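You operate a simulated robot arm through the tools that you are given. There is no shell and no other tool. Be economical: measure what you need, move in short steps, check, and stop when the job is done.

Carry out the task below with a simulated robot arm. There is one attempt and no reset: what you move stays moved.

TASK
Put things in order on the desk top. At the end: the white weight stands where the pocket loupe stood; the blue weight stands on top of the black mount; the pocket loupe stands where the blue weight stood; the pink stamp card stands where the green stamp card stood; the green stamp card stands where the white weight stood; whatever was shut is shut again. Leave all else as you found it, and nothing knocked over.
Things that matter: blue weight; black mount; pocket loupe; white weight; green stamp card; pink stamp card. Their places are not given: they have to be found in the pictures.

It is judged by the outcome, as a careful person would: the job done as asked, and still so three seconds after it is handed in. It fails if anything else is knocked over, pushed out of place, dropped, spilled or broken.

THE ROBOT
A 7-joint arm with a two-finger parallel gripper, fixed in place. Base frame: the origin is at the foot of the arm, x ahead of it, y to its left, z up; the work surface is at about z = -0.001. Lengths are in m, angles in degrees, forces in N, time in s.
With the tool pointing down near the work surface it reaches from about 0.22 to 0.58 m from the base axis. Its first joint turns from -66.0 to 66.0 degrees. Payload 2.5 kg.
Tool frame: the origin (TCP) lies between the finger pads and is the grasp point; the fingertips stand 0.023 m ahead of it; z points along the fingers, y is the line along which they close. The gripper opens to 0.094 m. The fingers are 0.038 m wide and 0.01 m thick; the gripper's body (0.054 by 0.096 m) begins 0.039 m behind the TCP.
Orientation is that of the tool frame in the base frame, as [roll, pitch, yaw] about the fixed x, y, z axes, in that order (R = Rz(yaw) Ry(pitch) Rx(roll)). With the fingers straight down and closing along the base's y, the tool's x points along the base's -x, its y along +y and its z along -z.

THE INTERFACE
- The arm moves only by the tool jog_arm. Its argument "series" is a list of rows, each an object of numbers (a shift or turn left out is 0, a gripper value left out holds the last): "dx", "dy", "dz": the shift along the base's x, y, z in units of 30 mm (1.0 is 30 mm); "rx", "ry", "rz": the turn, a rotation vector about the base's x, y, z in units of 8 degrees (1.0 is 8 degrees). In form: [{"dx": .., "dy": .., "dz": .., "rx": .., "ry": .., "rz": ..}, ...]. A call has 1 to 8 rows; each row shifts and turns the commanded pose from where the row before left it. "jaw" is the opening, from 0 (shut) to 1 (fully open), set as the call begins (left out, the last holds). A call with a number of a shift or a turn outside -1 to 1 is refused whole. A row lasts 0.2 s, in which the tool goes at most 0.05 m and 8.6 degrees; a call with a longer step from one row to the next is refused whole, and so is a gripper value outside its range. A pose out of reach is approached as far as the arm can. The call stops where the force on the tool passes 40 N (or 10 N more than at its start, if that is more) or the arm is blocked; 0.2 s more then pass. The fingers move at their own pace (about 0.108 m/s each) and stop on an object; they squeeze with about 41 N. The grip force told is the motor's: it shows also when the fingers shut on nothing. Time passes only in rows, and 0.2 s behind the last, so rows that do not move let the fingers close. It gives the time, the measured TCP pose, the force on the tool (base axes), the opening and the grip force at its end, in the units of the frame above (readings bear some noise).
- Cameras (640 x 400 px; columns grow to the right, rows downward): "scene" is fixed at [0.1221, -0.4074, 0.544]; the picture's right is [0.82, -0.58, 0.00], its down [-0.33, -0.46, -0.82] and it looks along [0.47, 0.67, -0.57] (base axes); focal length 311 px, centre (320, 200). "wrist" rides on the gripper at [-0.039, 0, -0.044] in the tool frame; the picture's right is [0.00, -1.00, 0.00], its down [0.97, 0.00, -0.24] and it looks along [0.24, 0.00, 0.97] (tool axes); focal length 218 px, centre (320, 200).
- camera(camera): a new picture of that camera. No time passes.
- pixel_to_xyz(camera, pixels): for up to 12 pixels [column, row] of the newest picture of that camera ("zoom" is the newest enlarged one), the place [x, y, z] in the base frame of the surface seen there, good to about 0.003 m. No time passes.
- inspect(camera, box): a new picture of the part [left, top, right, bottom] of that camera's present view, enlarged. No time passes.
- close_job(): hands the job in; it is judged then, once.

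Work in short steps. Measure before you move; look again where a grasp or a placing could have gone wrong, and mend it. You have 80 turns and 46 pictures in all, those below and enlarged ones among them. Open the gripper and draw the arm clear of the work before you hand the job in, unless the task says otherwise; then end with one line.

The tools are called after "Request:" as a command line: name --argument value ..., lists and objects as JSON in quotes. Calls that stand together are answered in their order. jog_arm: Moves the arm, as the interface text tells. Its arguments: {"type":"object","properties":{"series":{"type":"array","items":{"type":"object","properties":{"dx":{"type":"number"},"dy":{"type":"number"},"dz":{"type":"number"},"rx":{"type":"number"},"ry":{"type":"number"},"rz":{"type":"number"}}}},"jaw":{"type":"number"}},"required":["series"]} The other tools are called the same way: camera (camera) takes a picture; pixel_to_xyz (camera, pixels) gives the place of the surface under pixels of a picture; inspect (camera, box) takes an enlarged picture of a part of a camera's view; close_job () hands the job in.

At the start:

```text
time: 0.0
ee_pos: [0.4408, -0.0038, 0.3243]
ee_rot: [-180.0, 0.0, -180.0]
contact_force: [-0.3, 0.2, -0.2]
gripper_width: 0.0942
grip_force: 0.1
```

scene: 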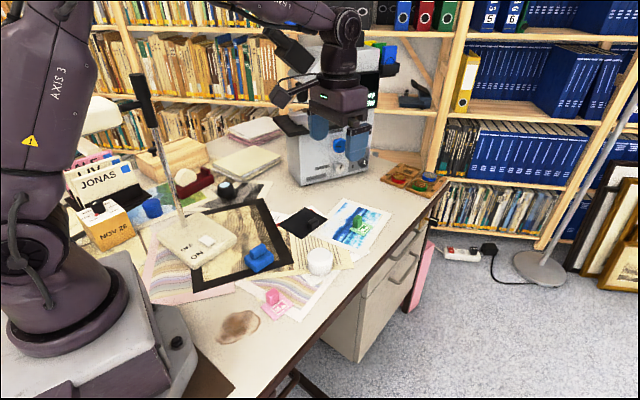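
wrist: 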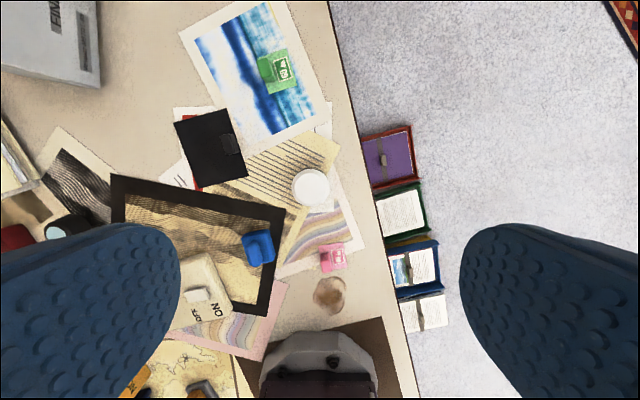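

I start by enlarging the working area in both views to identify the objects.

Request:
inspect --camera "scene" --box '[180, 170, 400, 330]'

Request:
inspect --camera "wrist" --box '[100, 0, 420, 400]'

Request:
inspect --camera "scene" --box '[60, 90, 300, 250]'

```text
2.50 times, centred on (290, 250) of scene
```

zoom: 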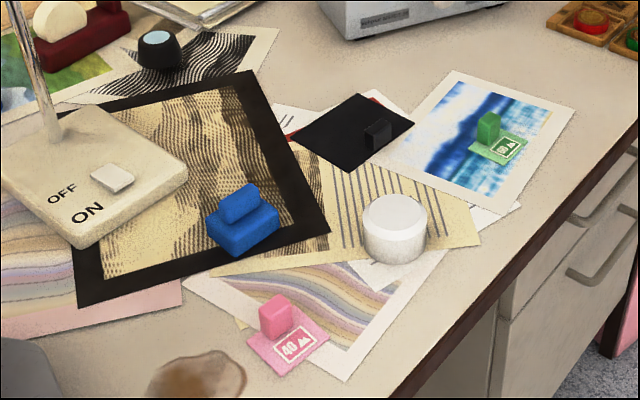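

```text
1.00 times, centred on (260, 200) of wrist
```

zoom: 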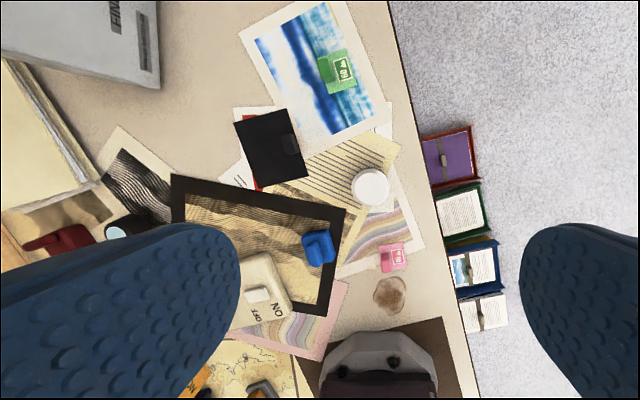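

```text
2.50 times, centred on (180, 170) of scene
```

zoom: 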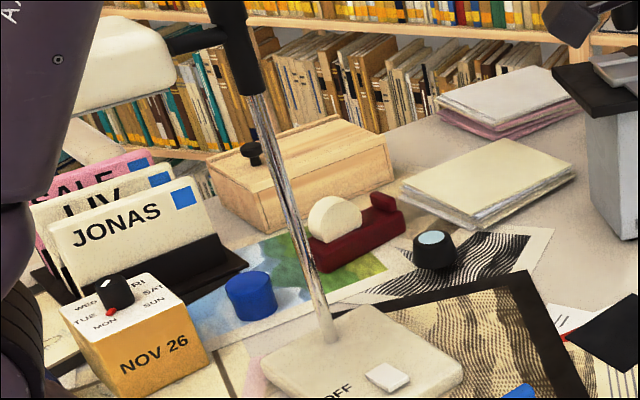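

Request:
inspect --camera "scene" --box '[120, 170, 200, 220]'

Request:
inspect --camera "scene" --box '[236, 200, 348, 280]'

Request:
pixel_to_xyz --camera "scene" --pixels '[[152, 201], [153, 216], [225, 184], [228, 197], [320, 252], [320, 272], [304, 212], [312, 222], [258, 250], [262, 265], [273, 296], [362, 226]]'

```text
8.00 times, centred on (160, 195) of scene
```

zoom: 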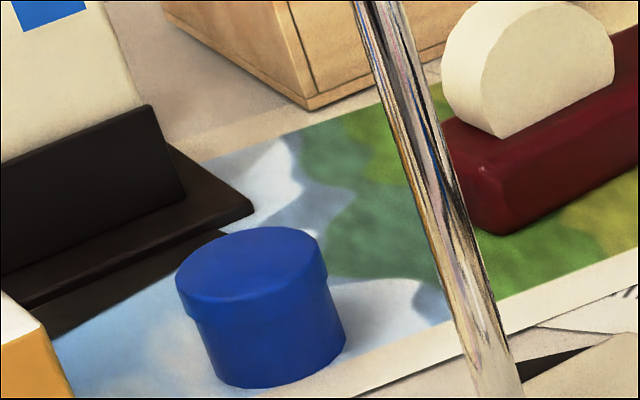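

```text
5.00 times, centred on (292, 240) of scene
```

zoom: 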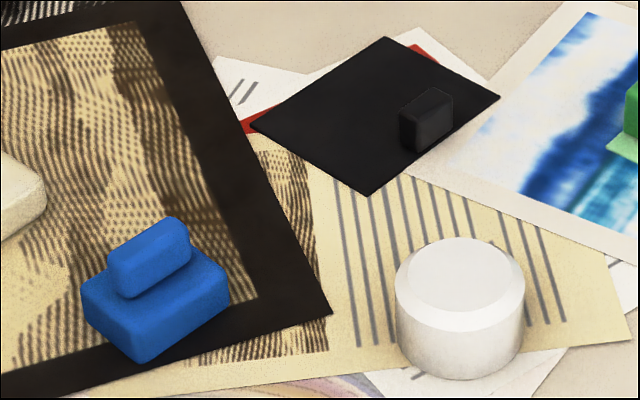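

```text
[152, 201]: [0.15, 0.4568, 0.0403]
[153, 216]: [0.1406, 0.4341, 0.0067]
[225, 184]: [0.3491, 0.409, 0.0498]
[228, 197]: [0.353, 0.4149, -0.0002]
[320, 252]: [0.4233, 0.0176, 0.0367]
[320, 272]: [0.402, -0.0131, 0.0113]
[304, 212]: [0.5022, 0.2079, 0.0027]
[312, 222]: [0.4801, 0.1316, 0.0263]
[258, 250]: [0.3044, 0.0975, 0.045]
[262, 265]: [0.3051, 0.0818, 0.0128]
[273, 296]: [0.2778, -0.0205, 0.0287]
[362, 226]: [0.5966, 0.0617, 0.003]
```

The blue stepped block (260,258) is the blue weight; the capped blue pot (152,208) is out of reach. I measure the lamp post, loupe, and green tab, and move above the blue weight to look.

Request:
pixel_to_xyz --camera "scene" --pixels '[[180, 205], [170, 170], [160, 140], [150, 110], [140, 85], [185, 225], [235, 235], [210, 240], [105, 115], [200, 172], [187, 180], [250, 165]]'

Request:
jog_arm --series '[{"dx": -0.73, "dy": 0.6, "dz": -0.7}, {"dx": -0.73, "dy": 0.6, "dz": -0.7}, {"dx": -0.73, "dy": 0.6, "dz": -0.7}, {"dx": -0.73, "dy": 0.6, "dz": -0.7}, {"dx": -0.73, "dy": 0.6, "dz": -0.7}]' --jaw 1

Request:
camera --camera "wrist"

```text
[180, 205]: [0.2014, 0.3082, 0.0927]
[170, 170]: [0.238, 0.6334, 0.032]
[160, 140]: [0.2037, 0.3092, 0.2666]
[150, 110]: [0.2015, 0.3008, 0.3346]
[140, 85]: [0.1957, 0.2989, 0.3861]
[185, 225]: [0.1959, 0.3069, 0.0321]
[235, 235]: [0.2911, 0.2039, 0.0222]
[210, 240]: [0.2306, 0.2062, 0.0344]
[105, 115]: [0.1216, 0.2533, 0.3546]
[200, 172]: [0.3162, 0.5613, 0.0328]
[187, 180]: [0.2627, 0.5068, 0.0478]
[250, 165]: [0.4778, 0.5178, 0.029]
```

```text
time: 1.2
ee_pos: [0.3323, 0.0875, 0.2201]
ee_rot: [-179.9, 0.1, 179.9]
contact_force: [-0.3, 0.0, -0.3]
gripper_width: 0.0941
grip_force: 0.1
```

```text
38 pictures are left
```

wrist: 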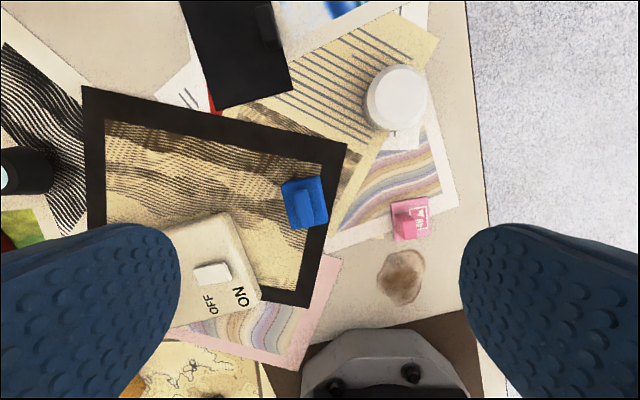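

Now measure the blue weight, mount, and pink card in this wrist picture.

Request:
inspect --camera "wrist" --box '[255, 160, 355, 240]'

Request:
pixel_to_xyz --camera "wrist" --pixels '[[284, 184], [318, 178], [327, 218], [295, 229], [300, 195], [303, 208], [320, 205], [182, 5], [270, 5], [290, 91], [219, 109], [266, 25]]'

```text
5.00 times, centred on (305, 200) of wrist
```

zoom: 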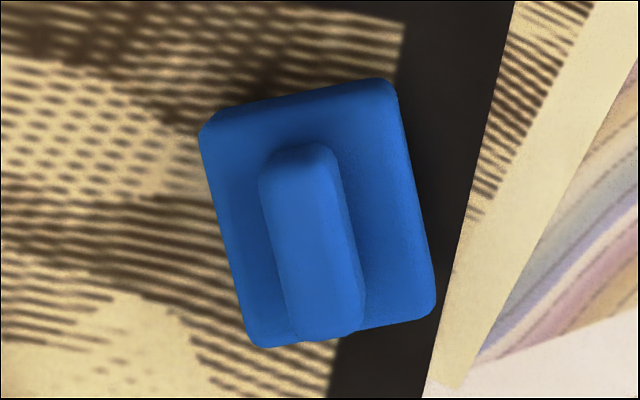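

```text
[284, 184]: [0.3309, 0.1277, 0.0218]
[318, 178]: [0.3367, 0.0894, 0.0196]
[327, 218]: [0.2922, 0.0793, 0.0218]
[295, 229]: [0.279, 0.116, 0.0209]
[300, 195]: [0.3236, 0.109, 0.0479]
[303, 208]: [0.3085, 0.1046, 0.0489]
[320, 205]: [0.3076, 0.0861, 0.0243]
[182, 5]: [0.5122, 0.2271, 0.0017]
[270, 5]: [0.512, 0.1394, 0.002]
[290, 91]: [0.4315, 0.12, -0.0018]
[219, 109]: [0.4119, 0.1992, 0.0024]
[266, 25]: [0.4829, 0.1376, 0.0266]
```

Blue weight: centre about (0.3085, 0.1046), ridge along 12.6° from x, ridge z 0.022–0.048. I turn and descend over it.

Request:
jog_arm --series '[{"dx": -0.16, "dy": 0.114, "dz": -0.8, "rz": 0.315}, {"dx": -0.16, "dy": 0.114, "dz": -0.8, "rz": 0.315}, {"dx": -0.16, "dy": 0.114, "dz": -0.8, "rz": 0.315}, {"dx": -0.16, "dy": 0.114, "dz": -0.8, "rz": 0.315}, {"dx": -0.16, "dy": 0.114, "dz": -0.8, "rz": 0.315}, {"dz": -0.45}, {"dz": -0.45}]' --jaw 0.6

Request:
camera --camera "wrist"

```text
time: 2.8
ee_pos: [0.3076, 0.1051, 0.0728]
ee_rot: [180.0, 0.1, -167.3]
contact_force: [0.1, 0.0, 0.8]
gripper_width: 0.0563
grip_force: 0.1
```

```text
36 pictures are left
```

wrist: 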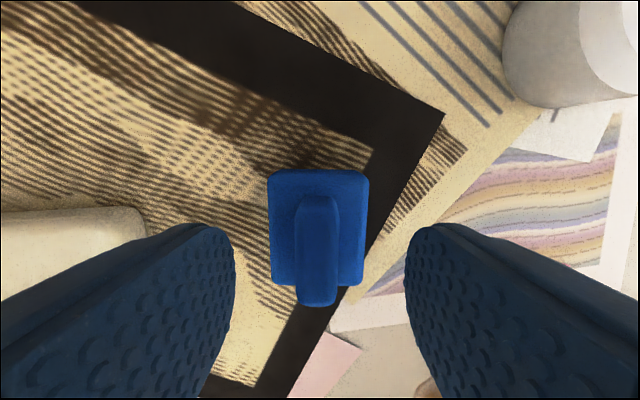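

Aligned well. Lower to z≈0.049 and close.

Request:
jog_arm --series '[{"dz": -0.4}, {"dz": -0.4}]'

Request:
jog_arm --series '[{}, {}, {}]' --jaw 0

Request:
jog_arm --series '[{"dz": 0.5}, {"dz": 0.7}, {"dz": 0.7}]'

Request:
pixel_to_xyz --camera "scene" --pixels '[[313, 208], [336, 220], [310, 239], [287, 225], [300, 222], [307, 226], [304, 233], [322, 218], [313, 228]]'

```text
time: 3.4
ee_pos: [0.3083, 0.1039, 0.0484]
ee_rot: [-180.0, 0.1, -167.4]
contact_force: [-0.2, -0.2, 0.2]
gripper_width: 0.0564
grip_force: 0.0
```

```text
time: 4.2
ee_pos: [0.307, 0.1049, 0.0488]
ee_rot: [-180.0, 0.0, -167.4]
contact_force: [0.3, 1.4, 0.1]
gripper_width: 0.0158
grip_force: 41.1
```

```text
time: 5.0
ee_pos: [0.306, 0.1055, 0.1066]
ee_rot: [-180.0, 0.0, -167.4]
contact_force: [-0.1, 0.6, 0.4]
gripper_width: 0.0002
grip_force: 40.7
```

```text
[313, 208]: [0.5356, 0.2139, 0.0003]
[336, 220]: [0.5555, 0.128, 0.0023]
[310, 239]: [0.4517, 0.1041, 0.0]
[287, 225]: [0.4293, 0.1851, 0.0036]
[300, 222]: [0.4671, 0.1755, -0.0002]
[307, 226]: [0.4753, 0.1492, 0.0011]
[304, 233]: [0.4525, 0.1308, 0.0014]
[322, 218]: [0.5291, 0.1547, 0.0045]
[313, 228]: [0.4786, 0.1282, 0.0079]
```

The jaw closed to nothing on the lift: the grip slipped. Look.

Request:
camera --camera "wrist"

Request:
inspect --camera "scene" --box '[210, 180, 370, 300]'

```text
35 pictures are left
```

wrist: 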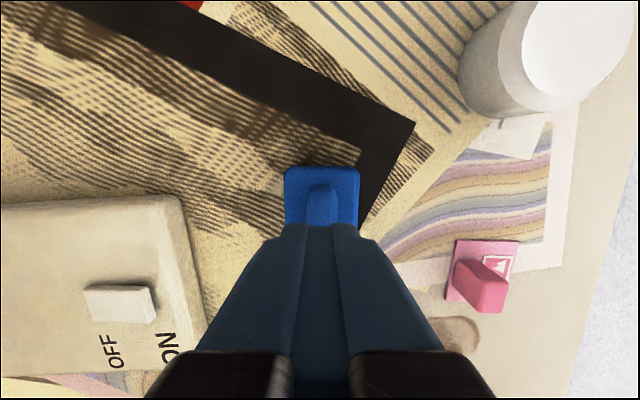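

```text
3.33 times, centred on (290, 240) of scene
```

zoom: 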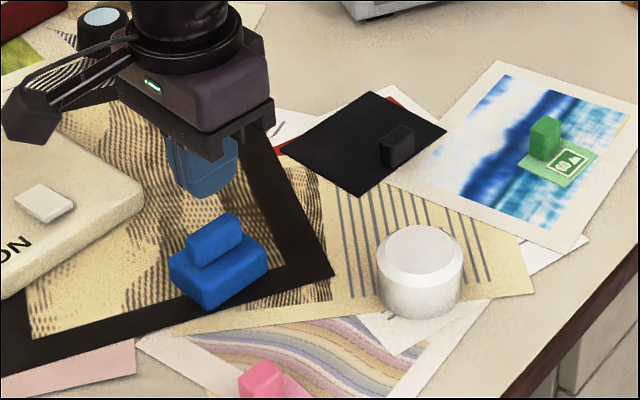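

It slid off the ridge; the weight still stands in place. I grip its base instead (39 mm wide, 22 mm high).

Request:
jog_arm --series '[{}, {"dx": 0.1, "dz": -0.7}, {"dz": -0.7}, {"dz": -0.6}, {"dz": -0.6}]' --jaw 0.75

Request:
jog_arm --series '[{}, {}, {}]' --jaw 0

Request:
jog_arm --series '[{"dz": 0.2}, {"dz": 0.2}, {"dz": 0.2}, {"dz": 0.2}]'

Request:
camera --camera "wrist"

```text
time: 6.2
ee_pos: [0.3117, 0.1044, 0.027]
ee_rot: [-180.0, 0.0, -167.4]
contact_force: [-1.1, -0.7, 0.2]
gripper_width: 0.0703
grip_force: 0.0
```

```text
time: 7.0
ee_pos: [0.3108, 0.1052, 0.0271]
ee_rot: [180.0, 0.0, -167.3]
contact_force: [0.1, 0.1, -0.6]
gripper_width: 0.0461
grip_force: 41.2
```

```text
time: 8.0
ee_pos: [0.3104, 0.1044, 0.0502]
ee_rot: [-180.0, 0.0, -167.4]
contact_force: [0.4, 1.2, -4.1]
gripper_width: 0.0459
grip_force: 40.9
```

```text
33 pictures are left
```

wrist: 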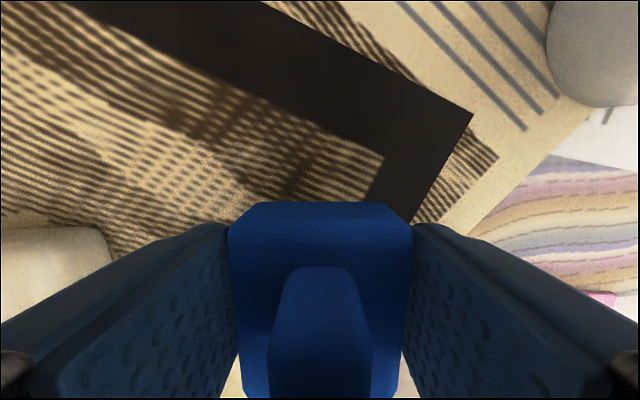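

Held (46 mm, ~4 N). Now measure the mount's corners properly from scene pixels (302,239), (278,225), (305,208), (327,219).

Request:
inspect --camera "scene" --box '[262, 195, 342, 245]'

Request:
pixel_to_xyz --camera "scene" --pixels '[[301.5, 237.5], [280, 225], [305, 208.5], [326, 219.5], [300, 222], [295, 225], [312, 220], [309, 228]]'

```text
8.00 times, centred on (302, 220) of scene
```

zoom: 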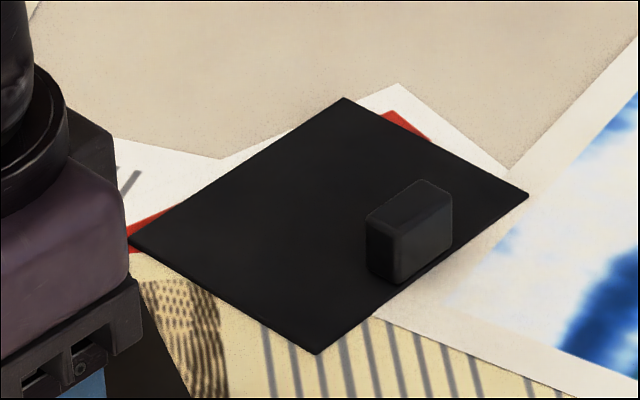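

```text
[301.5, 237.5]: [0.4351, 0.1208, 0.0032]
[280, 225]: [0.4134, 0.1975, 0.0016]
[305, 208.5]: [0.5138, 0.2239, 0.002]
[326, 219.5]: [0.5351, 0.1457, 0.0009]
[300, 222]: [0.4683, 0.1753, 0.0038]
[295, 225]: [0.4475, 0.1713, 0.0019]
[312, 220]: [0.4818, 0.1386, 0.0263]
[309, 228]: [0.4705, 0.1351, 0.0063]
```

Mount: corners (0.435,0.121), (0.413,0.198), (0.514,0.224), (0.535,0.146), tab at the near long edge (v 3–16 mm). I will set the weight at about (0.469,0.181), turned 90° so the fingers clear the tab. Lift, turn, and move over.

Request:
jog_arm --series '[{"dz": 0.6, "rz": 0.957}, {"dz": 0.6, "rz": 0.957}, {"dz": 0.6, "rz": 0.957}, {"dz": 0.6, "rz": 0.957}]'

Request:
jog_arm --series '[{"dx": 0.66, "dy": 0.32, "rz": 0.957}, {"dx": 0.66, "dy": 0.32, "rz": 0.957}, {"dx": 0.66, "dy": 0.32, "rz": 0.957}, {"dx": 0.66, "dy": 0.32, "rz": 0.957}, {"dx": 0.66, "dy": 0.32, "rz": 0.957}, {"dx": 0.66, "dy": 0.32, "rz": 0.957}, {"dx": 0.66, "dy": 0.32, "rz": 0.957}, {"dx": 0.66, "dy": 0.32, "rz": 0.957}]'

Request:
camera --camera "scene"

```text
time: 9.0
ee_pos: [0.3103, 0.1043, 0.1226]
ee_rot: [179.9, 0.0, -136.5]
contact_force: [0.1, 0.2, -4.1]
gripper_width: 0.0458
grip_force: 40.9
```

```text
time: 10.8
ee_pos: [0.4686, 0.1811, 0.1215]
ee_rot: [179.9, 0.0, -75.3]
contact_force: [-1.2, -0.2, -4.2]
gripper_width: 0.0455
grip_force: 41.6
```

```text
31 pictures are left
```

scene: 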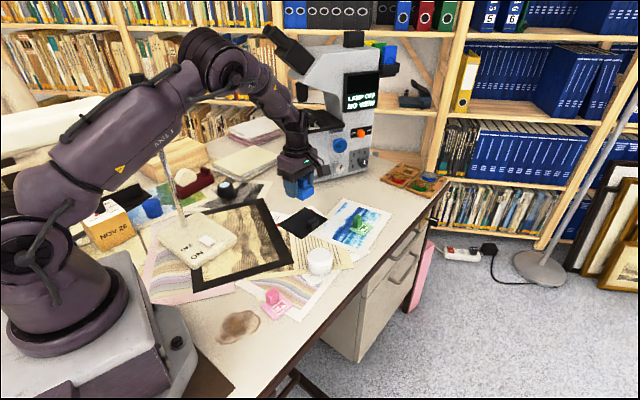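

Over the mount with clear space. Lower to just above it and look before setting down.

Request:
jog_arm --series '[{"dz": -0.6}, {"dz": -0.6}, {"dz": -0.6}, {"dz": -0.5}, {"dz": -0.3}, {"dz": -0.2}]'

Request:
inspect --camera "scene" --box '[262, 180, 342, 240]'

```text
time: 12.2
ee_pos: [0.4695, 0.1823, 0.039]
ee_rot: [-180.0, 0.0, -75.4]
contact_force: [-0.1, 0.1, -3.5]
gripper_width: 0.046
grip_force: 41.0
```

```text
6.67 times, centred on (302, 210) of scene
```

zoom: 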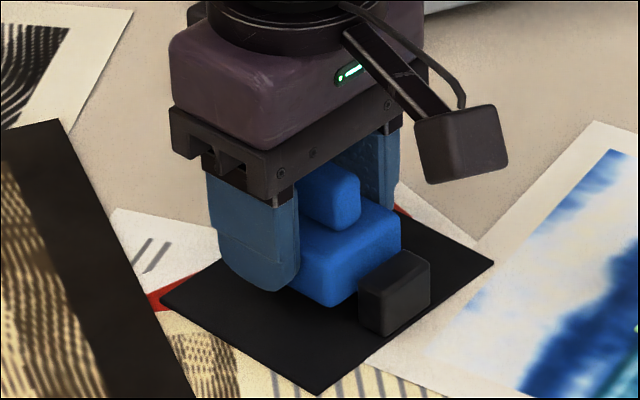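

Clear of the tab. Shift 2 mm further from it and lower to contact, then release.

Request:
jog_arm --series '[{"dy": 0.07, "dz": -0.1}, {"dz": -0.1}, {"dz": -0.07}, {"dz": -0.03}]'

```text
time: 13.2
ee_pos: [0.4697, 0.1837, 0.0309]
ee_rot: [-179.9, 0.0, -75.5]
contact_force: [-3.8, -2.0, 4.7]
gripper_width: 0.0459
grip_force: 40.6
```

Contact is felt (load now +4.7 N). Release and rise straight up.

Request:
jog_arm --series '[{}, {}]' --jaw 0.65

Request:
jog_arm --series '[{"dz": 0.6}, {"dz": 0.8}, {"dz": 0.8}, {"dz": 0.8}, {"dz": 0.8}, {"dz": 0.8}]'

Request:
camera --camera "scene"

Request:
camera --camera "wrist"

```text
time: 13.8
ee_pos: [0.4697, 0.1835, 0.0299]
ee_rot: [180.0, 0.0, -75.5]
contact_force: [-1.0, 0.3, -0.4]
gripper_width: 0.0611
grip_force: 0.0
```

```text
time: 15.2
ee_pos: [0.4688, 0.183, 0.1682]
ee_rot: [179.9, 0.0, -75.5]
contact_force: [-0.1, -0.1, -0.2]
gripper_width: 0.061
grip_force: 0.0
```

```text
29 pictures are left
```

scene: 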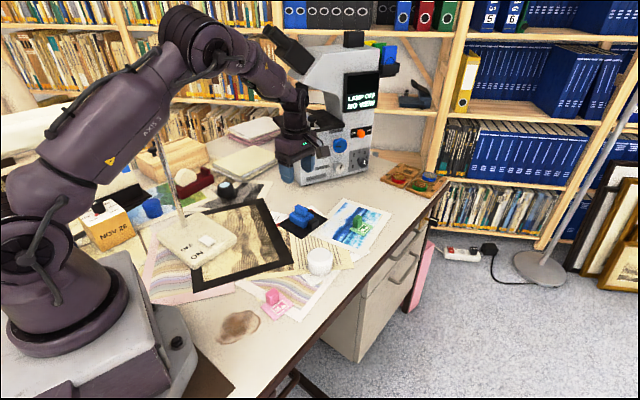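

```text
28 pictures are left
```

wrist: 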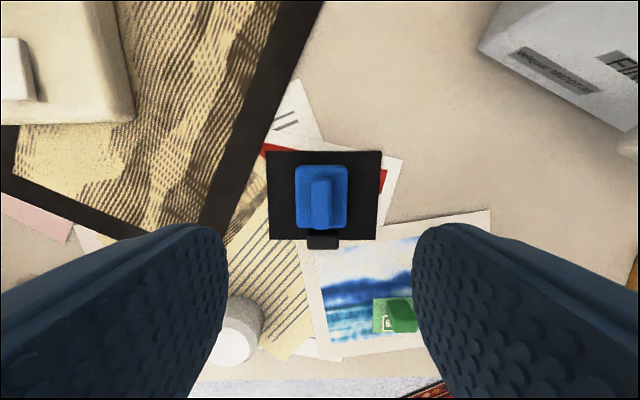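

Blue weight stands on the mount. Before reaching for the loupe near the lamp, I measure the arm links' heights.

Request:
pixel_to_xyz --camera "scene" --pixels '[[195, 35], [150, 85], [110, 130], [60, 180], [20, 225], [250, 75], [290, 100], [131, 85], [20, 130], [60, 118], [225, 188], [218, 195]]'

Request:
inspect --camera "scene" --box '[0, 80, 200, 205]'

Request:
inspect --camera "scene" --box '[185, 160, 285, 220]'

```text
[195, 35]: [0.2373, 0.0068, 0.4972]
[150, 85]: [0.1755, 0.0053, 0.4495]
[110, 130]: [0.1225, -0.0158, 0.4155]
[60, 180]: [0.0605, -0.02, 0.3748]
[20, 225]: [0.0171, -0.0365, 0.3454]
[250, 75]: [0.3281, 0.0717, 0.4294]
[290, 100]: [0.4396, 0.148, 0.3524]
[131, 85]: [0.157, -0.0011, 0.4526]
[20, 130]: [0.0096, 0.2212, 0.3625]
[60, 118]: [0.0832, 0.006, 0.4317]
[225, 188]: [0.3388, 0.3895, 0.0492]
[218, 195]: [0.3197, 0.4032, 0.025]
```

```text
3.20 times, centred on (100, 142) of scene
```

zoom: 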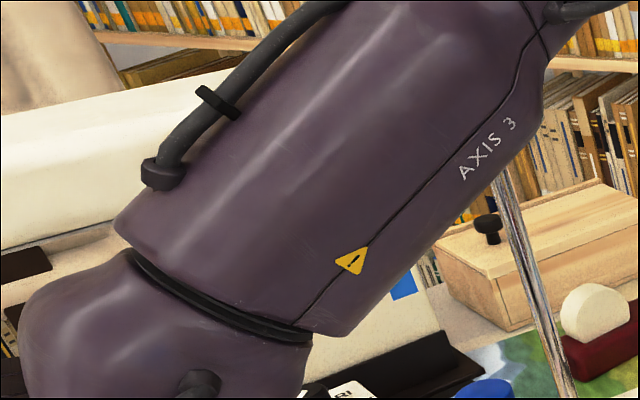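

```text
6.40 times, centred on (235, 190) of scene
```

zoom: 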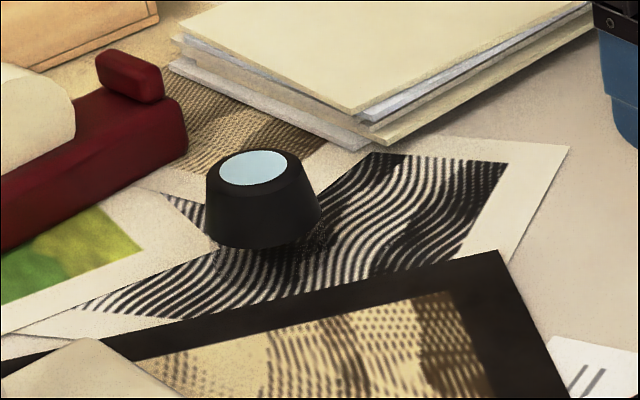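

The lamp post (0.20,0.305, top z≈0.41) is close to the arm's plane if I reach the loupe straight down. I'll approach tilted 30° so the wrist stays right of it. Measure the loupe and neighbours on the newest enlarged picture.

Request:
pixel_to_xyz --camera "zoom" --pixels '[[253, 168], [253, 152], [253, 186], [220, 170], [287, 166], [262, 246], [210, 230], [317, 218], [185, 130], [130, 70], [365, 140], [180, 55]]'

Request:
pixel_to_xyz --camera "scene" --pixels '[[301, 185], [290, 165], [300, 120], [330, 110], [275, 35], [310, 60]]'

Request:
jog_arm --series '[{"dx": -0.3, "rz": -0.95}, {"dx": -0.3, "rz": -0.95}, {"dx": -0.3, "rz": -0.95}, {"rz": -0.95}, {"rz": -0.95}, {"rz": -0.95}, {"rz": -0.95}, {"rz": -0.95}]'

Request:
jog_arm --series '[{"rz": -0.95}, {"rz": -0.95}, {"rz": -0.95}, {"rz": -0.95}, {"rz": -0.95}, {"rz": -0.95}, {"rz": -0.95}, {"rz": -0.95}]'

```text
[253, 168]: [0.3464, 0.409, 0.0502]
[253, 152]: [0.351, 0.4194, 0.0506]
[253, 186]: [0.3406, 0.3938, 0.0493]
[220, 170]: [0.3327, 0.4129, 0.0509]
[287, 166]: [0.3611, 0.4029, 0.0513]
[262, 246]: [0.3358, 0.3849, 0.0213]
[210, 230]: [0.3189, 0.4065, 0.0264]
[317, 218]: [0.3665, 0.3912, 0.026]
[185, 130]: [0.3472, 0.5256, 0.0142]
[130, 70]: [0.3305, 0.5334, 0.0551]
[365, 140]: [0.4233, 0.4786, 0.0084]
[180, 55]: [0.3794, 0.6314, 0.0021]
```

```text
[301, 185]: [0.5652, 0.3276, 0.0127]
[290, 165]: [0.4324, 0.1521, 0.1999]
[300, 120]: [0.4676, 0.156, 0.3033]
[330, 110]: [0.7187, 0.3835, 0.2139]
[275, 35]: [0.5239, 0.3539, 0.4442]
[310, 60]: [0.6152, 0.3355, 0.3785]
```

```text
time: 17.0
ee_pos: [0.4405, 0.1836, 0.168]
ee_rot: [180.0, 0.0, -136.5]
contact_force: [-0.1, -1.0, 0.0]
gripper_width: 0.0612
grip_force: 0.1
```

```text
time: 18.8
ee_pos: [0.4413, 0.1829, 0.1687]
ee_rot: [180.0, 0.0, 162.8]
contact_force: [-0.7, 0.1, 0.9]
gripper_width: 0.0611
grip_force: 0.1
```

The loupe is centred at about (0.346,0.407), widest (≈50 mm) near z 0.02, top at 0.05. I finish the turn, then tilt 30° about the radial direction.

Request:
jog_arm --series '[{"rz": -0.95}, {"rz": -0.95}, {"rz": -0.95}, {"rx": 0.603, "ry": 0.718}, {"rx": 0.603, "ry": 0.718}, {"rx": 0.603, "ry": 0.718}, {"rx": 0.603, "ry": 0.718}]' --jaw 0.95

Request:
jog_arm --series '[{"dx": -0.35, "dy": 0.8, "dz": -0.1}, {"dx": -0.35, "dy": 0.8, "dz": -0.1}, {"dx": -0.35, "dy": 0.8, "dz": -0.1}, {"dx": -0.35, "dy": 0.8, "dz": -0.1}, {"dx": -0.35, "dy": 0.8, "dz": -0.1}]'

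Request:
camera --camera "scene"

```text
time: 20.4
ee_pos: [0.4428, 0.1835, 0.1681]
ee_rot: [179.7, -30.0, 140.2]
contact_force: [-0.4, -0.2, 0.2]
gripper_width: 0.0895
grip_force: 0.1
```

```text
time: 21.6
ee_pos: [0.3896, 0.3029, 0.1523]
ee_rot: [179.9, -30.1, 140.1]
contact_force: [0.5, 0.1, -0.7]
gripper_width: 0.0895
grip_force: 0.0
```

```text
25 pictures are left
```

scene: 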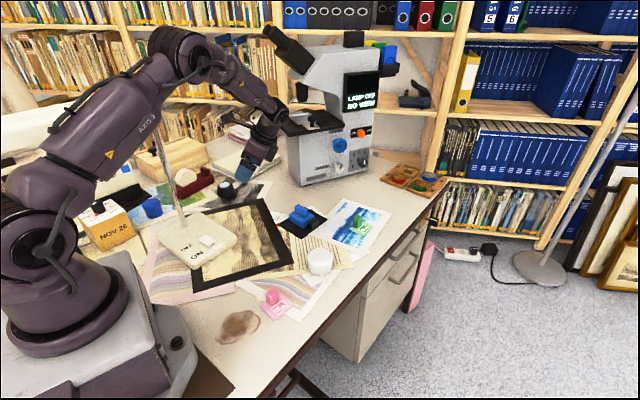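

The tilt is right and the arm is clear so far. Continue to a spot above the loupe.

Request:
jog_arm --series '[{"dx": -0.363, "dy": 0.867, "dz": -0.4}, {"dx": -0.363, "dy": 0.867, "dz": -0.4}]'

Request:
camera --camera "scene"

Request:
camera --camera "wrist"

Request:
pixel_to_xyz --camera "scene" --pixels '[[180, 50], [150, 75], [130, 100], [215, 65], [235, 80], [110, 120], [90, 150]]'

```text
time: 22.2
ee_pos: [0.3692, 0.3555, 0.1287]
ee_rot: [179.9, -30.0, 140.1]
contact_force: [0.9, -0.4, 0.0]
gripper_width: 0.0891
grip_force: 0.0
```

```text
24 pictures are left
```

scene: 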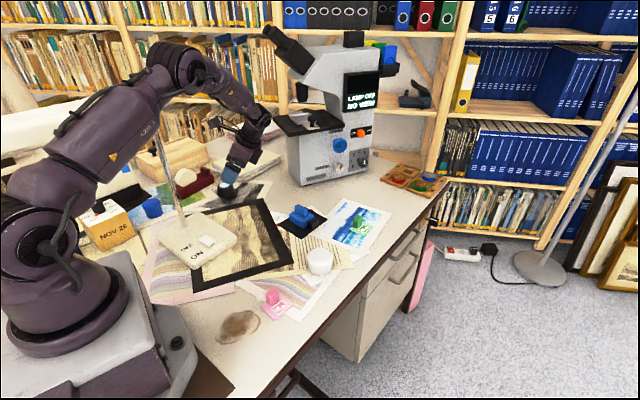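

```text
23 pictures are left
```

wrist: 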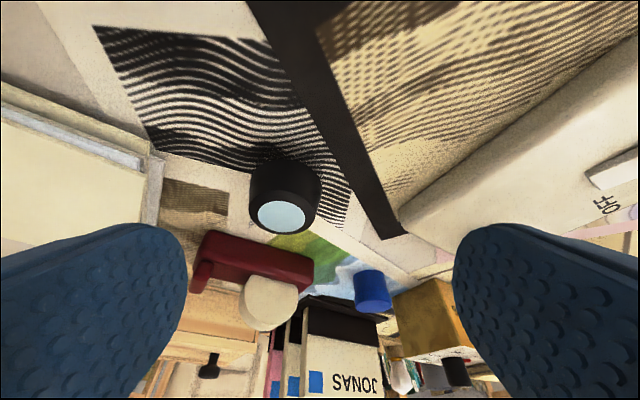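

```text
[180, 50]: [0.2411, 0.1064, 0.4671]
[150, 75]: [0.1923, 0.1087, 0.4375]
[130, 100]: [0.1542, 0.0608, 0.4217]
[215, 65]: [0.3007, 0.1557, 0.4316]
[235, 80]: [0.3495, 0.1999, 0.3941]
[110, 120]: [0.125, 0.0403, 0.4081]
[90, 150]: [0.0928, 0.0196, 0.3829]
```

Clear of the lamp. Measure the loupe in the wrist picture and go on to above it.

Request:
pixel_to_xyz --camera "wrist" --pixels '[[283, 216], [262, 214], [304, 214], [282, 201], [282, 231], [253, 180], [318, 182], [285, 160]]'

Request:
inspect --camera "wrist" --box '[230, 130, 350, 250]'

```text
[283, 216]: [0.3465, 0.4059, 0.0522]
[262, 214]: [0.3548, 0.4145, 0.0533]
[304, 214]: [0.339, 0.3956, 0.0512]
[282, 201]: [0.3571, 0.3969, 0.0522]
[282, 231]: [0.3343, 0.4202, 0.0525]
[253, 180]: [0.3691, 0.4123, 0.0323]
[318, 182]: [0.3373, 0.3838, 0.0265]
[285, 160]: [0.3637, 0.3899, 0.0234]
```

```text
3.33 times, centred on (290, 190) of wrist
```

zoom: 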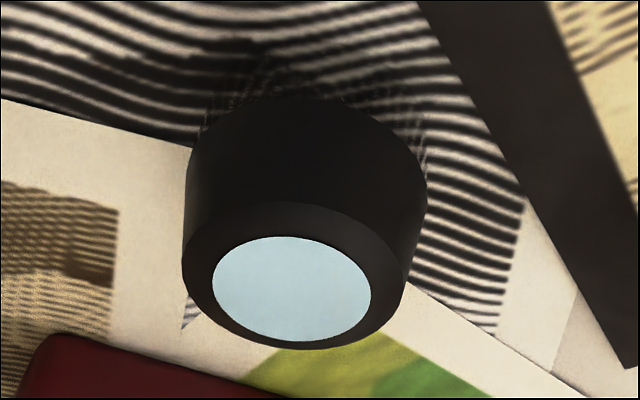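

Request:
pixel_to_xyz --camera "wrist" --pixels '[[405, 225], [402, 212], [270, 282], [315, 265], [230, 235], [200, 265]]'

Request:
jog_arm --series '[{"dx": 0.12, "dy": 0.41, "dz": -0.445}, {"dx": 0.12, "dy": 0.41, "dz": -0.445}, {"dx": -0.255, "dy": 0.214, "dz": -0.577}, {"dx": -0.255, "dy": 0.214, "dz": -0.577}]'

Request:
camera --camera "wrist"

```text
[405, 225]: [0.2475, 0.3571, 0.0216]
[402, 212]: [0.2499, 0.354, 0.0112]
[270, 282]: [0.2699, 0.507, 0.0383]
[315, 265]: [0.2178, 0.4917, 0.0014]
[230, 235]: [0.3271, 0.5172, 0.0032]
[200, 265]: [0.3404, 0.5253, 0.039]
```

```text
time: 23.2
ee_pos: [0.3592, 0.3912, 0.0677]
ee_rot: [179.9, -29.9, 140.2]
contact_force: [-0.8, -0.5, 0.1]
gripper_width: 0.0893
grip_force: 0.1
```

```text
21 pictures are left
```

wrist: 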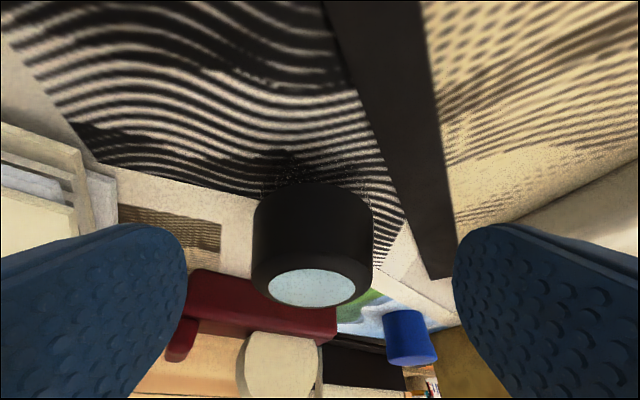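

The loupe is centred between the fingers (313 vs 320). Go the last 40 mm along the tool axis and close.

Request:
jog_arm --series '[{"dx": -0.22, "dy": 0.23, "dz": -0.577}, {"dx": -0.22, "dy": 0.23, "dz": -0.577}]'

Request:
jog_arm --series '[{}, {}, {}]' --jaw 0

Request:
camera --camera "wrist"

```text
time: 23.8
ee_pos: [0.3458, 0.4068, 0.0313]
ee_rot: [179.9, -30.0, 140.3]
contact_force: [0.8, -0.8, 0.2]
gripper_width: 0.0894
grip_force: 0.3
```

```text
time: 24.6
ee_pos: [0.347, 0.4058, 0.0328]
ee_rot: [180.0, -29.9, 140.2]
contact_force: [0.2, 0.1, -0.4]
gripper_width: 0.0527
grip_force: 41.1
```

```text
20 pictures are left
```

wrist: 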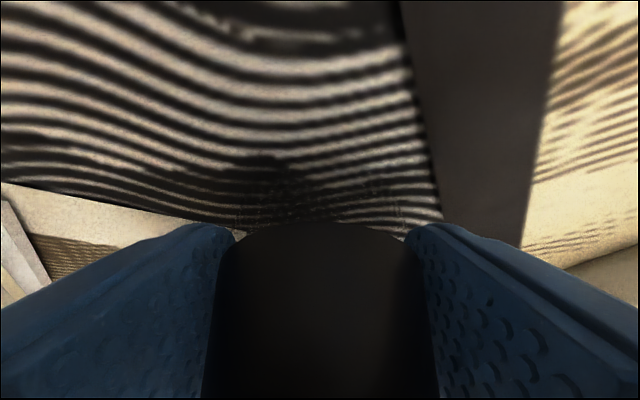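

Gripped at 52.7 mm. Lift gently and check.

Request:
jog_arm --series '[{"dz": 0.2}, {"dz": 0.3}, {"dz": 0.4}, {"dz": 0.5}]'

Request:
inspect --camera "scene" --box '[180, 120, 300, 210]'

```text
time: 25.6
ee_pos: [0.3471, 0.4073, 0.0745]
ee_rot: [179.9, -30.0, 140.1]
contact_force: [0.2, 0.2, -0.5]
gripper_width: 0.0523
grip_force: 41.0
```

```text
4.44 times, centred on (240, 165) of scene
```

zoom: 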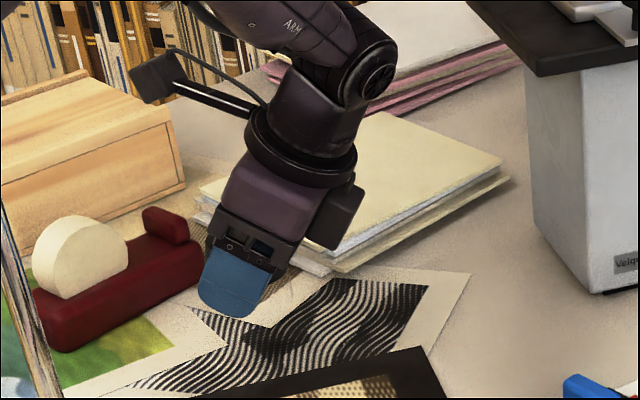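

Loupe is held. Carry it back along a high path to the blue weight's former place (0.310,0.104).

Request:
jog_arm --series '[{"dy": -0.5, "dz": 0.7}, {"dy": -0.5, "dz": 0.7}, {"dx": -0.15, "dy": -0.95}, {"dx": -0.15, "dy": -0.95}, {"dx": -0.15, "dy": -0.95}, {"dx": -0.15, "dy": -0.95}, {"dx": -0.15, "dy": -0.95}, {"dx": -0.15, "dy": -0.95}]'

Request:
jog_arm --series '[{"dx": -0.08, "dy": -0.85}, {"dx": -0.08, "dy": -0.85}, {"dx": -0.08, "dy": -0.85}, {"dx": -0.08, "dy": -0.85}]'

Request:
camera --camera "scene"

```text
time: 27.4
ee_pos: [0.3202, 0.206, 0.1184]
ee_rot: [179.9, -29.8, 140.2]
contact_force: [0.0, -0.7, -0.8]
gripper_width: 0.0524
grip_force: 41.4
```

```text
time: 28.4
ee_pos: [0.3097, 0.1022, 0.1171]
ee_rot: [179.9, -30.0, 140.3]
contact_force: [-0.3, -0.1, -0.6]
gripper_width: 0.0526
grip_force: 41.0
```

```text
18 pictures are left
```

scene: 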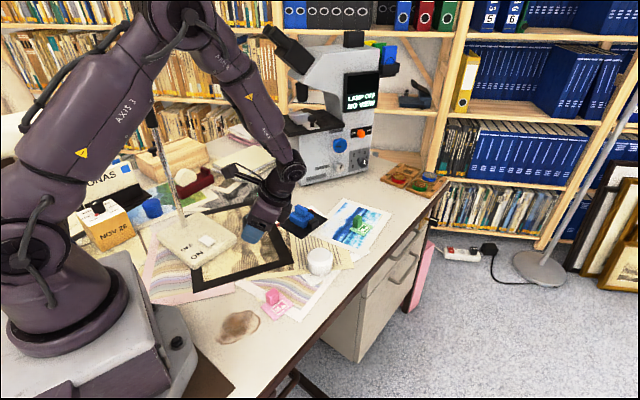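

Descend to just above the frame, then lower in small steps to contact.

Request:
jog_arm --series '[{"dz": -0.6, "dy": 0.05}, {"dz": -0.6}, {"dz": -0.6}, {"dz": -0.4}, {"dz": -0.2}, {"dz": -0.15}, {"dz": -0.1}]'

Request:
jog_arm --series '[{"dz": -0.07}, {"dz": -0.03}]'

```text
time: 30.0
ee_pos: [0.3099, 0.1045, 0.0369]
ee_rot: [179.9, -30.0, 140.3]
contact_force: [-0.2, 0.5, 0.7]
gripper_width: 0.0522
grip_force: 41.6
```

```text
time: 30.6
ee_pos: [0.3106, 0.1055, 0.0348]
ee_rot: [180.0, -29.9, 140.2]
contact_force: [-0.8, 0.2, -0.6]
gripper_width: 0.0525
grip_force: 41.4
```

Request:
jog_arm --series '[{"dz": -0.03}, {"dz": -0.03}]'

Request:
inspect --camera "scene" --box '[220, 200, 320, 280]'

```text
time: 31.2
ee_pos: [0.3095, 0.1044, 0.0321]
ee_rot: [179.9, -29.9, 140.2]
contact_force: [-0.6, -0.5, -0.8]
gripper_width: 0.0522
grip_force: 41.1
```

```text
5.00 times, centred on (270, 240) of scene
```

zoom: 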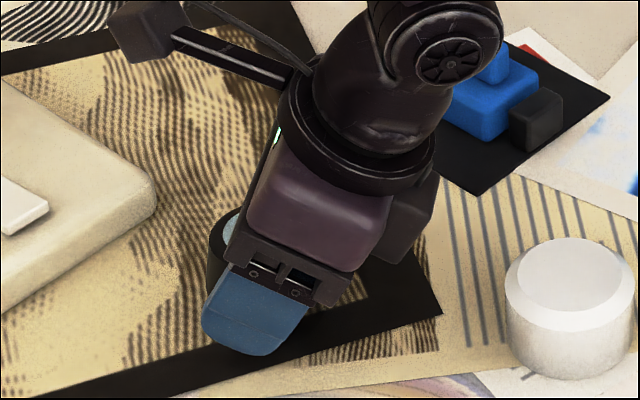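

Request:
jog_arm --series '[{"dz": -0.03}, {"dz": -0.02}, {}]'

```text
time: 32.0
ee_pos: [0.3092, 0.104, 0.0315]
ee_rot: [179.9, -30.1, 140.2]
contact_force: [-4.6, 0.3, 13.8]
gripper_width: 0.0524
grip_force: 41.2
```

Contact (13.8 N). Ease up a hair, release, and retreat along the tool axis.

Request:
jog_arm --series '[{"dz": 0.02}]'

Request:
jog_arm --series '[{}, {}]' --jaw 0.85

Request:
jog_arm --series '[{"dx": 0.2, "dy": -0.16, "dz": 0.45}, {"dx": 0.255, "dy": -0.214, "dz": 0.577}, {"dx": 0.255, "dy": -0.214, "dz": 0.577}, {"dx": 0.255, "dy": -0.214, "dz": 0.577}, {"dx": 0.255, "dy": -0.214, "dz": 0.577}, {"dx": 0.1, "dy": -0.1, "dz": 0.577}]'

Request:
camera --camera "scene"

Request:
camera --camera "wrist"

```text
time: 32.4
ee_pos: [0.3114, 0.1042, 0.0308]
ee_rot: [179.8, -29.9, 140.2]
contact_force: [-1.1, 2.1, 6.2]
gripper_width: 0.0527
grip_force: 40.6
```

```text
time: 33.0
ee_pos: [0.3099, 0.1034, 0.033]
ee_rot: [-180.0, -29.8, 140.2]
contact_force: [-0.5, 0.5, 0.0]
gripper_width: 0.0799
grip_force: 0.1
```

```text
time: 34.4
ee_pos: [0.3493, 0.0718, 0.1324]
ee_rot: [179.9, -30.0, 140.2]
contact_force: [-1.0, -0.8, -0.3]
gripper_width: 0.0799
grip_force: 0.0
```

```text
16 pictures are left
```

scene: 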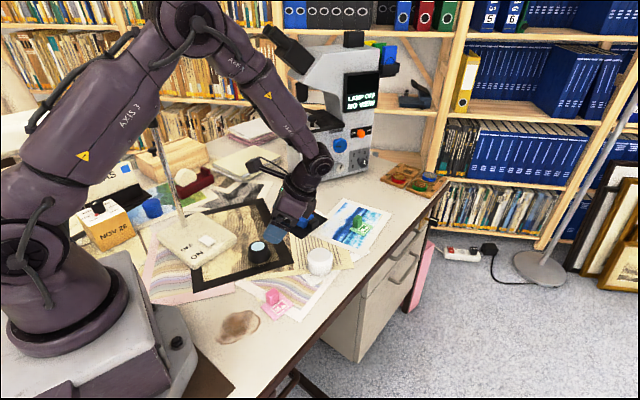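

```text
15 pictures are left
```

wrist: 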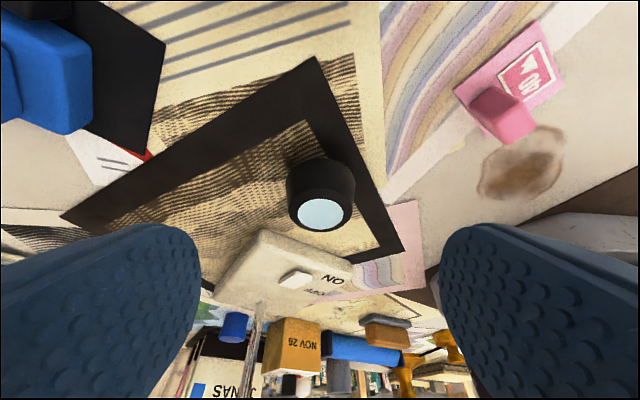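

Loupe stands at the blue weight's old place. Now measure the white weight's centre.

Request:
inspect --camera "scene" --box '[290, 235, 350, 285]'

Request:
pixel_to_xyz --camera "scene" --pixels '[[320.5, 254], [312, 254], [329, 254], [320.5, 249], [320.5, 260], [308, 263], [332, 263], [320, 270]]'

```text
8.00 times, centred on (320, 260) of scene
```

zoom: 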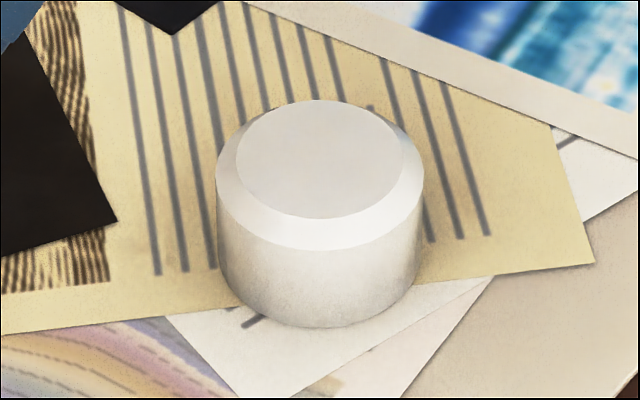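

```text
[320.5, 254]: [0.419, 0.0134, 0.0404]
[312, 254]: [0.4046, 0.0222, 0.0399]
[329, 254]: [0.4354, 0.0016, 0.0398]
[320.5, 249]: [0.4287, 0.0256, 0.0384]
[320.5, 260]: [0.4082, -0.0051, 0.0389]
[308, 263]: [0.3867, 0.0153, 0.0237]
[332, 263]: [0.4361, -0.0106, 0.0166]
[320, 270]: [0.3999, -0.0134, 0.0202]
```

White weight: centre ≈(0.4165,0.0105), diameter ≈59 mm, height 40 mm. I go to a pre-point along the same tilted axis and look.

Request:
jog_arm --series '[{"dx": 0.85, "dy": -0.75, "dz": -0.15}, {"dx": 0.85, "dy": -0.75, "dz": -0.15}, {"dx": 0.85, "dy": -0.75, "dz": -0.15}, {"dx": 0.85, "dy": -0.75, "dz": -0.15}]' --jaw 1

Request:
jog_arm --series '[{"dx": -0.255, "dy": 0.214, "dz": -0.577}]'

Request:
camera --camera "wrist"

```text
time: 35.4
ee_pos: [0.4539, -0.0169, 0.1132]
ee_rot: [179.9, -30.0, 140.1]
contact_force: [-0.4, 0.0, 0.2]
gripper_width: 0.0938
grip_force: 0.0
```

```text
time: 35.8
ee_pos: [0.4448, -0.0108, 0.0959]
ee_rot: [180.0, -30.0, 140.1]
contact_force: [0.7, 0.0, -0.3]
gripper_width: 0.094
grip_force: 0.1
```

```text
13 pictures are left
```

wrist: 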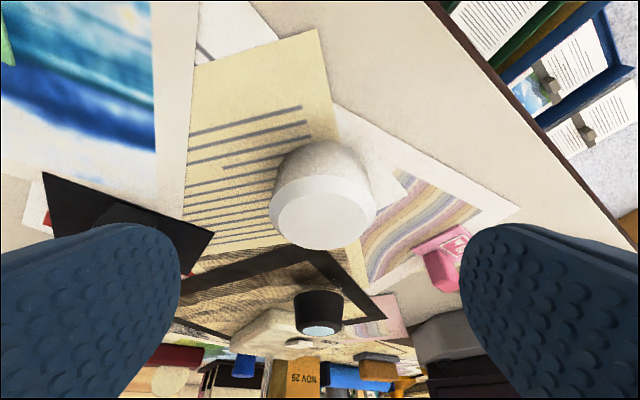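

Centred (≈322 vs 320). Go down the axis to the weight and close, then lift slightly.

Request:
jog_arm --series '[{"dx": -0.23, "dy": 0.18, "dz": -0.525}, {"dx": -0.23, "dy": 0.18, "dz": -0.525}, {"dx": -0.23, "dy": 0.18, "dz": -0.525}, {"dx": -0.23, "dy": 0.18, "dz": -0.525}]'

Request:
jog_arm --series '[{}, {}, {}]' --jaw 0

Request:
jog_arm --series '[{"dz": 0.2}, {"dz": 0.3}, {"dz": 0.3}, {}]'

Request:
inspect --camera "scene" --box '[270, 180, 390, 280]'

```text
time: 36.8
ee_pos: [0.4168, 0.0109, 0.0335]
ee_rot: [180.0, -30.0, 140.3]
contact_force: [0.2, -0.3, 0.1]
gripper_width: 0.0938
grip_force: 0.2
```

```text
time: 37.6
ee_pos: [0.4168, 0.0101, 0.0334]
ee_rot: [179.9, -30.0, 140.2]
contact_force: [-0.1, 0.1, 0.7]
gripper_width: 0.0588
grip_force: 41.2
```

```text
time: 38.6
ee_pos: [0.4168, 0.0104, 0.0575]
ee_rot: [179.9, -30.0, 140.0]
contact_force: [0.5, 0.3, -2.3]
gripper_width: 0.0591
grip_force: 41.1
```

```text
4.00 times, centred on (330, 230) of scene
```

zoom: 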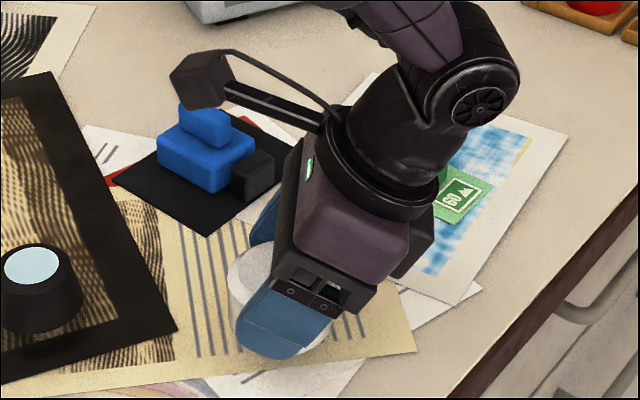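

White weight held (59 mm). Lift and carry it to the loupe's former place (0.3468,0.406) by the earlier safe path.

Request:
jog_arm --series '[{"dz": 0.7}, {"dz": 0.7}, {"dz": 0.7}, {"dx": -0.17, "dy": 0.9}, {"dx": -0.17, "dy": 0.9}, {"dx": -0.17, "dy": 0.9}, {"dx": -0.17, "dy": 0.9}, {"dx": -0.17, "dy": 0.9}]'

Request:
jog_arm --series '[{"dx": -0.16, "dy": 0.965}, {"dx": -0.16, "dy": 0.965}, {"dx": -0.16, "dy": 0.965}, {"dx": -0.16, "dy": 0.965}, {"dx": -0.16, "dy": 0.965}, {"dx": -0.16, "dy": 0.965}, {"dx": -0.16, "dy": 0.965}, {"dx": -0.16, "dy": 0.965}]'

Request:
jog_arm --series '[{"dx": -0.2, "dy": 0.98, "dz": -0.5}, {"dz": -0.5}, {"dz": -0.5}, {"dz": -0.4}]'

```text
time: 40.4
ee_pos: [0.3906, 0.1432, 0.1206]
ee_rot: [179.9, -29.9, 140.2]
contact_force: [-0.4, -0.5, -3.5]
gripper_width: 0.0587
grip_force: 40.7
```

```text
time: 42.2
ee_pos: [0.3519, 0.3749, 0.1212]
ee_rot: [-179.9, -30.0, 140.0]
contact_force: [-0.5, -0.4, -2.0]
gripper_width: 0.0586
grip_force: 41.2
```

```text
time: 43.2
ee_pos: [0.3463, 0.4044, 0.0642]
ee_rot: [179.9, -30.0, 140.2]
contact_force: [-0.1, -0.6, -2.0]
gripper_width: 0.0588
grip_force: 41.3
```

Request:
jog_arm --series '[{"dy": 0.04, "dz": -0.5}, {"dz": -0.3}, {"dz": -0.1}, {"dz": -0.05}]'

Request:
jog_arm --series '[{"dz": -0.03}, {"dz": -0.03}, {}]'

```text
time: 44.2
ee_pos: [0.3467, 0.4073, 0.0331]
ee_rot: [179.9, -30.0, 140.2]
contact_force: [0.8, 0.5, -2.5]
gripper_width: 0.0588
grip_force: 41.3
```

```text
time: 45.0
ee_pos: [0.3455, 0.4058, 0.033]
ee_rot: [179.9, -30.0, 140.2]
contact_force: [-0.5, 0.3, -2.8]
gripper_width: 0.059
grip_force: 41.4
```

Request:
jog_arm --series '[{"dz": -0.03}, {"dz": -0.03}, {}]'

```text
time: 45.8
ee_pos: [0.3467, 0.4061, 0.0326]
ee_rot: [179.8, -29.9, 140.1]
contact_force: [-4.2, -7.8, 20.6]
gripper_width: 0.059
grip_force: 40.6
```

Contact. Ease up 1 mm, release, and retreat along the tool axis.

Request:
jog_arm --series '[{"dz": 0.035}]'

Request:
jog_arm --series '[{}, {}]' --jaw 0.95

Request:
jog_arm --series '[{"dx": 0.2, "dy": -0.16, "dz": 0.45}, {"dx": 0.255, "dy": -0.214, "dz": 0.577}, {"dx": 0.255, "dy": -0.214, "dz": 0.577}, {"dx": 0.255, "dy": -0.214, "dz": 0.577}, {"dx": 0.1, "dy": -0.9, "dz": 0.3}, {"dx": 0.1, "dy": -0.9, "dz": 0.3}, {"dx": 0.1, "dy": -0.9}, {"dx": 0.1, "dy": -0.9}]'

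Request:
camera --camera "scene"

```text
time: 46.2
ee_pos: [0.3472, 0.4067, 0.0329]
ee_rot: [179.7, -29.9, 140.2]
contact_force: [-0.3, -2.7, 14.8]
gripper_width: 0.0591
grip_force: 40.4
```

```text
time: 46.8
ee_pos: [0.3453, 0.4059, 0.0319]
ee_rot: [180.0, -30.0, 140.2]
contact_force: [0.4, 0.8, -1.0]
gripper_width: 0.0893
grip_force: 0.0
```

```text
time: 48.6
ee_pos: [0.3869, 0.2741, 0.116]
ee_rot: [179.9, -29.9, 140.2]
contact_force: [0.6, 0.9, 0.4]
gripper_width: 0.0893
grip_force: 0.0
```

```text
11 pictures are left
```

scene: 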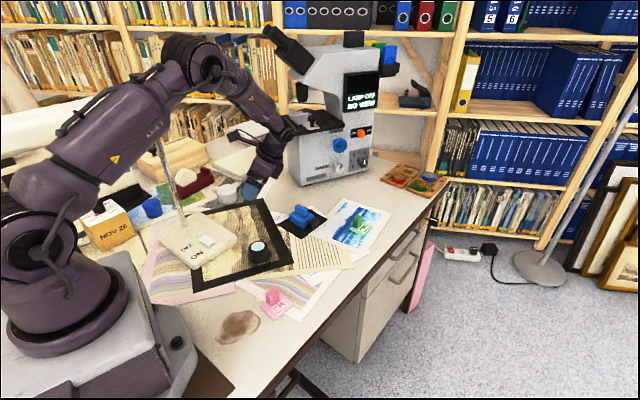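

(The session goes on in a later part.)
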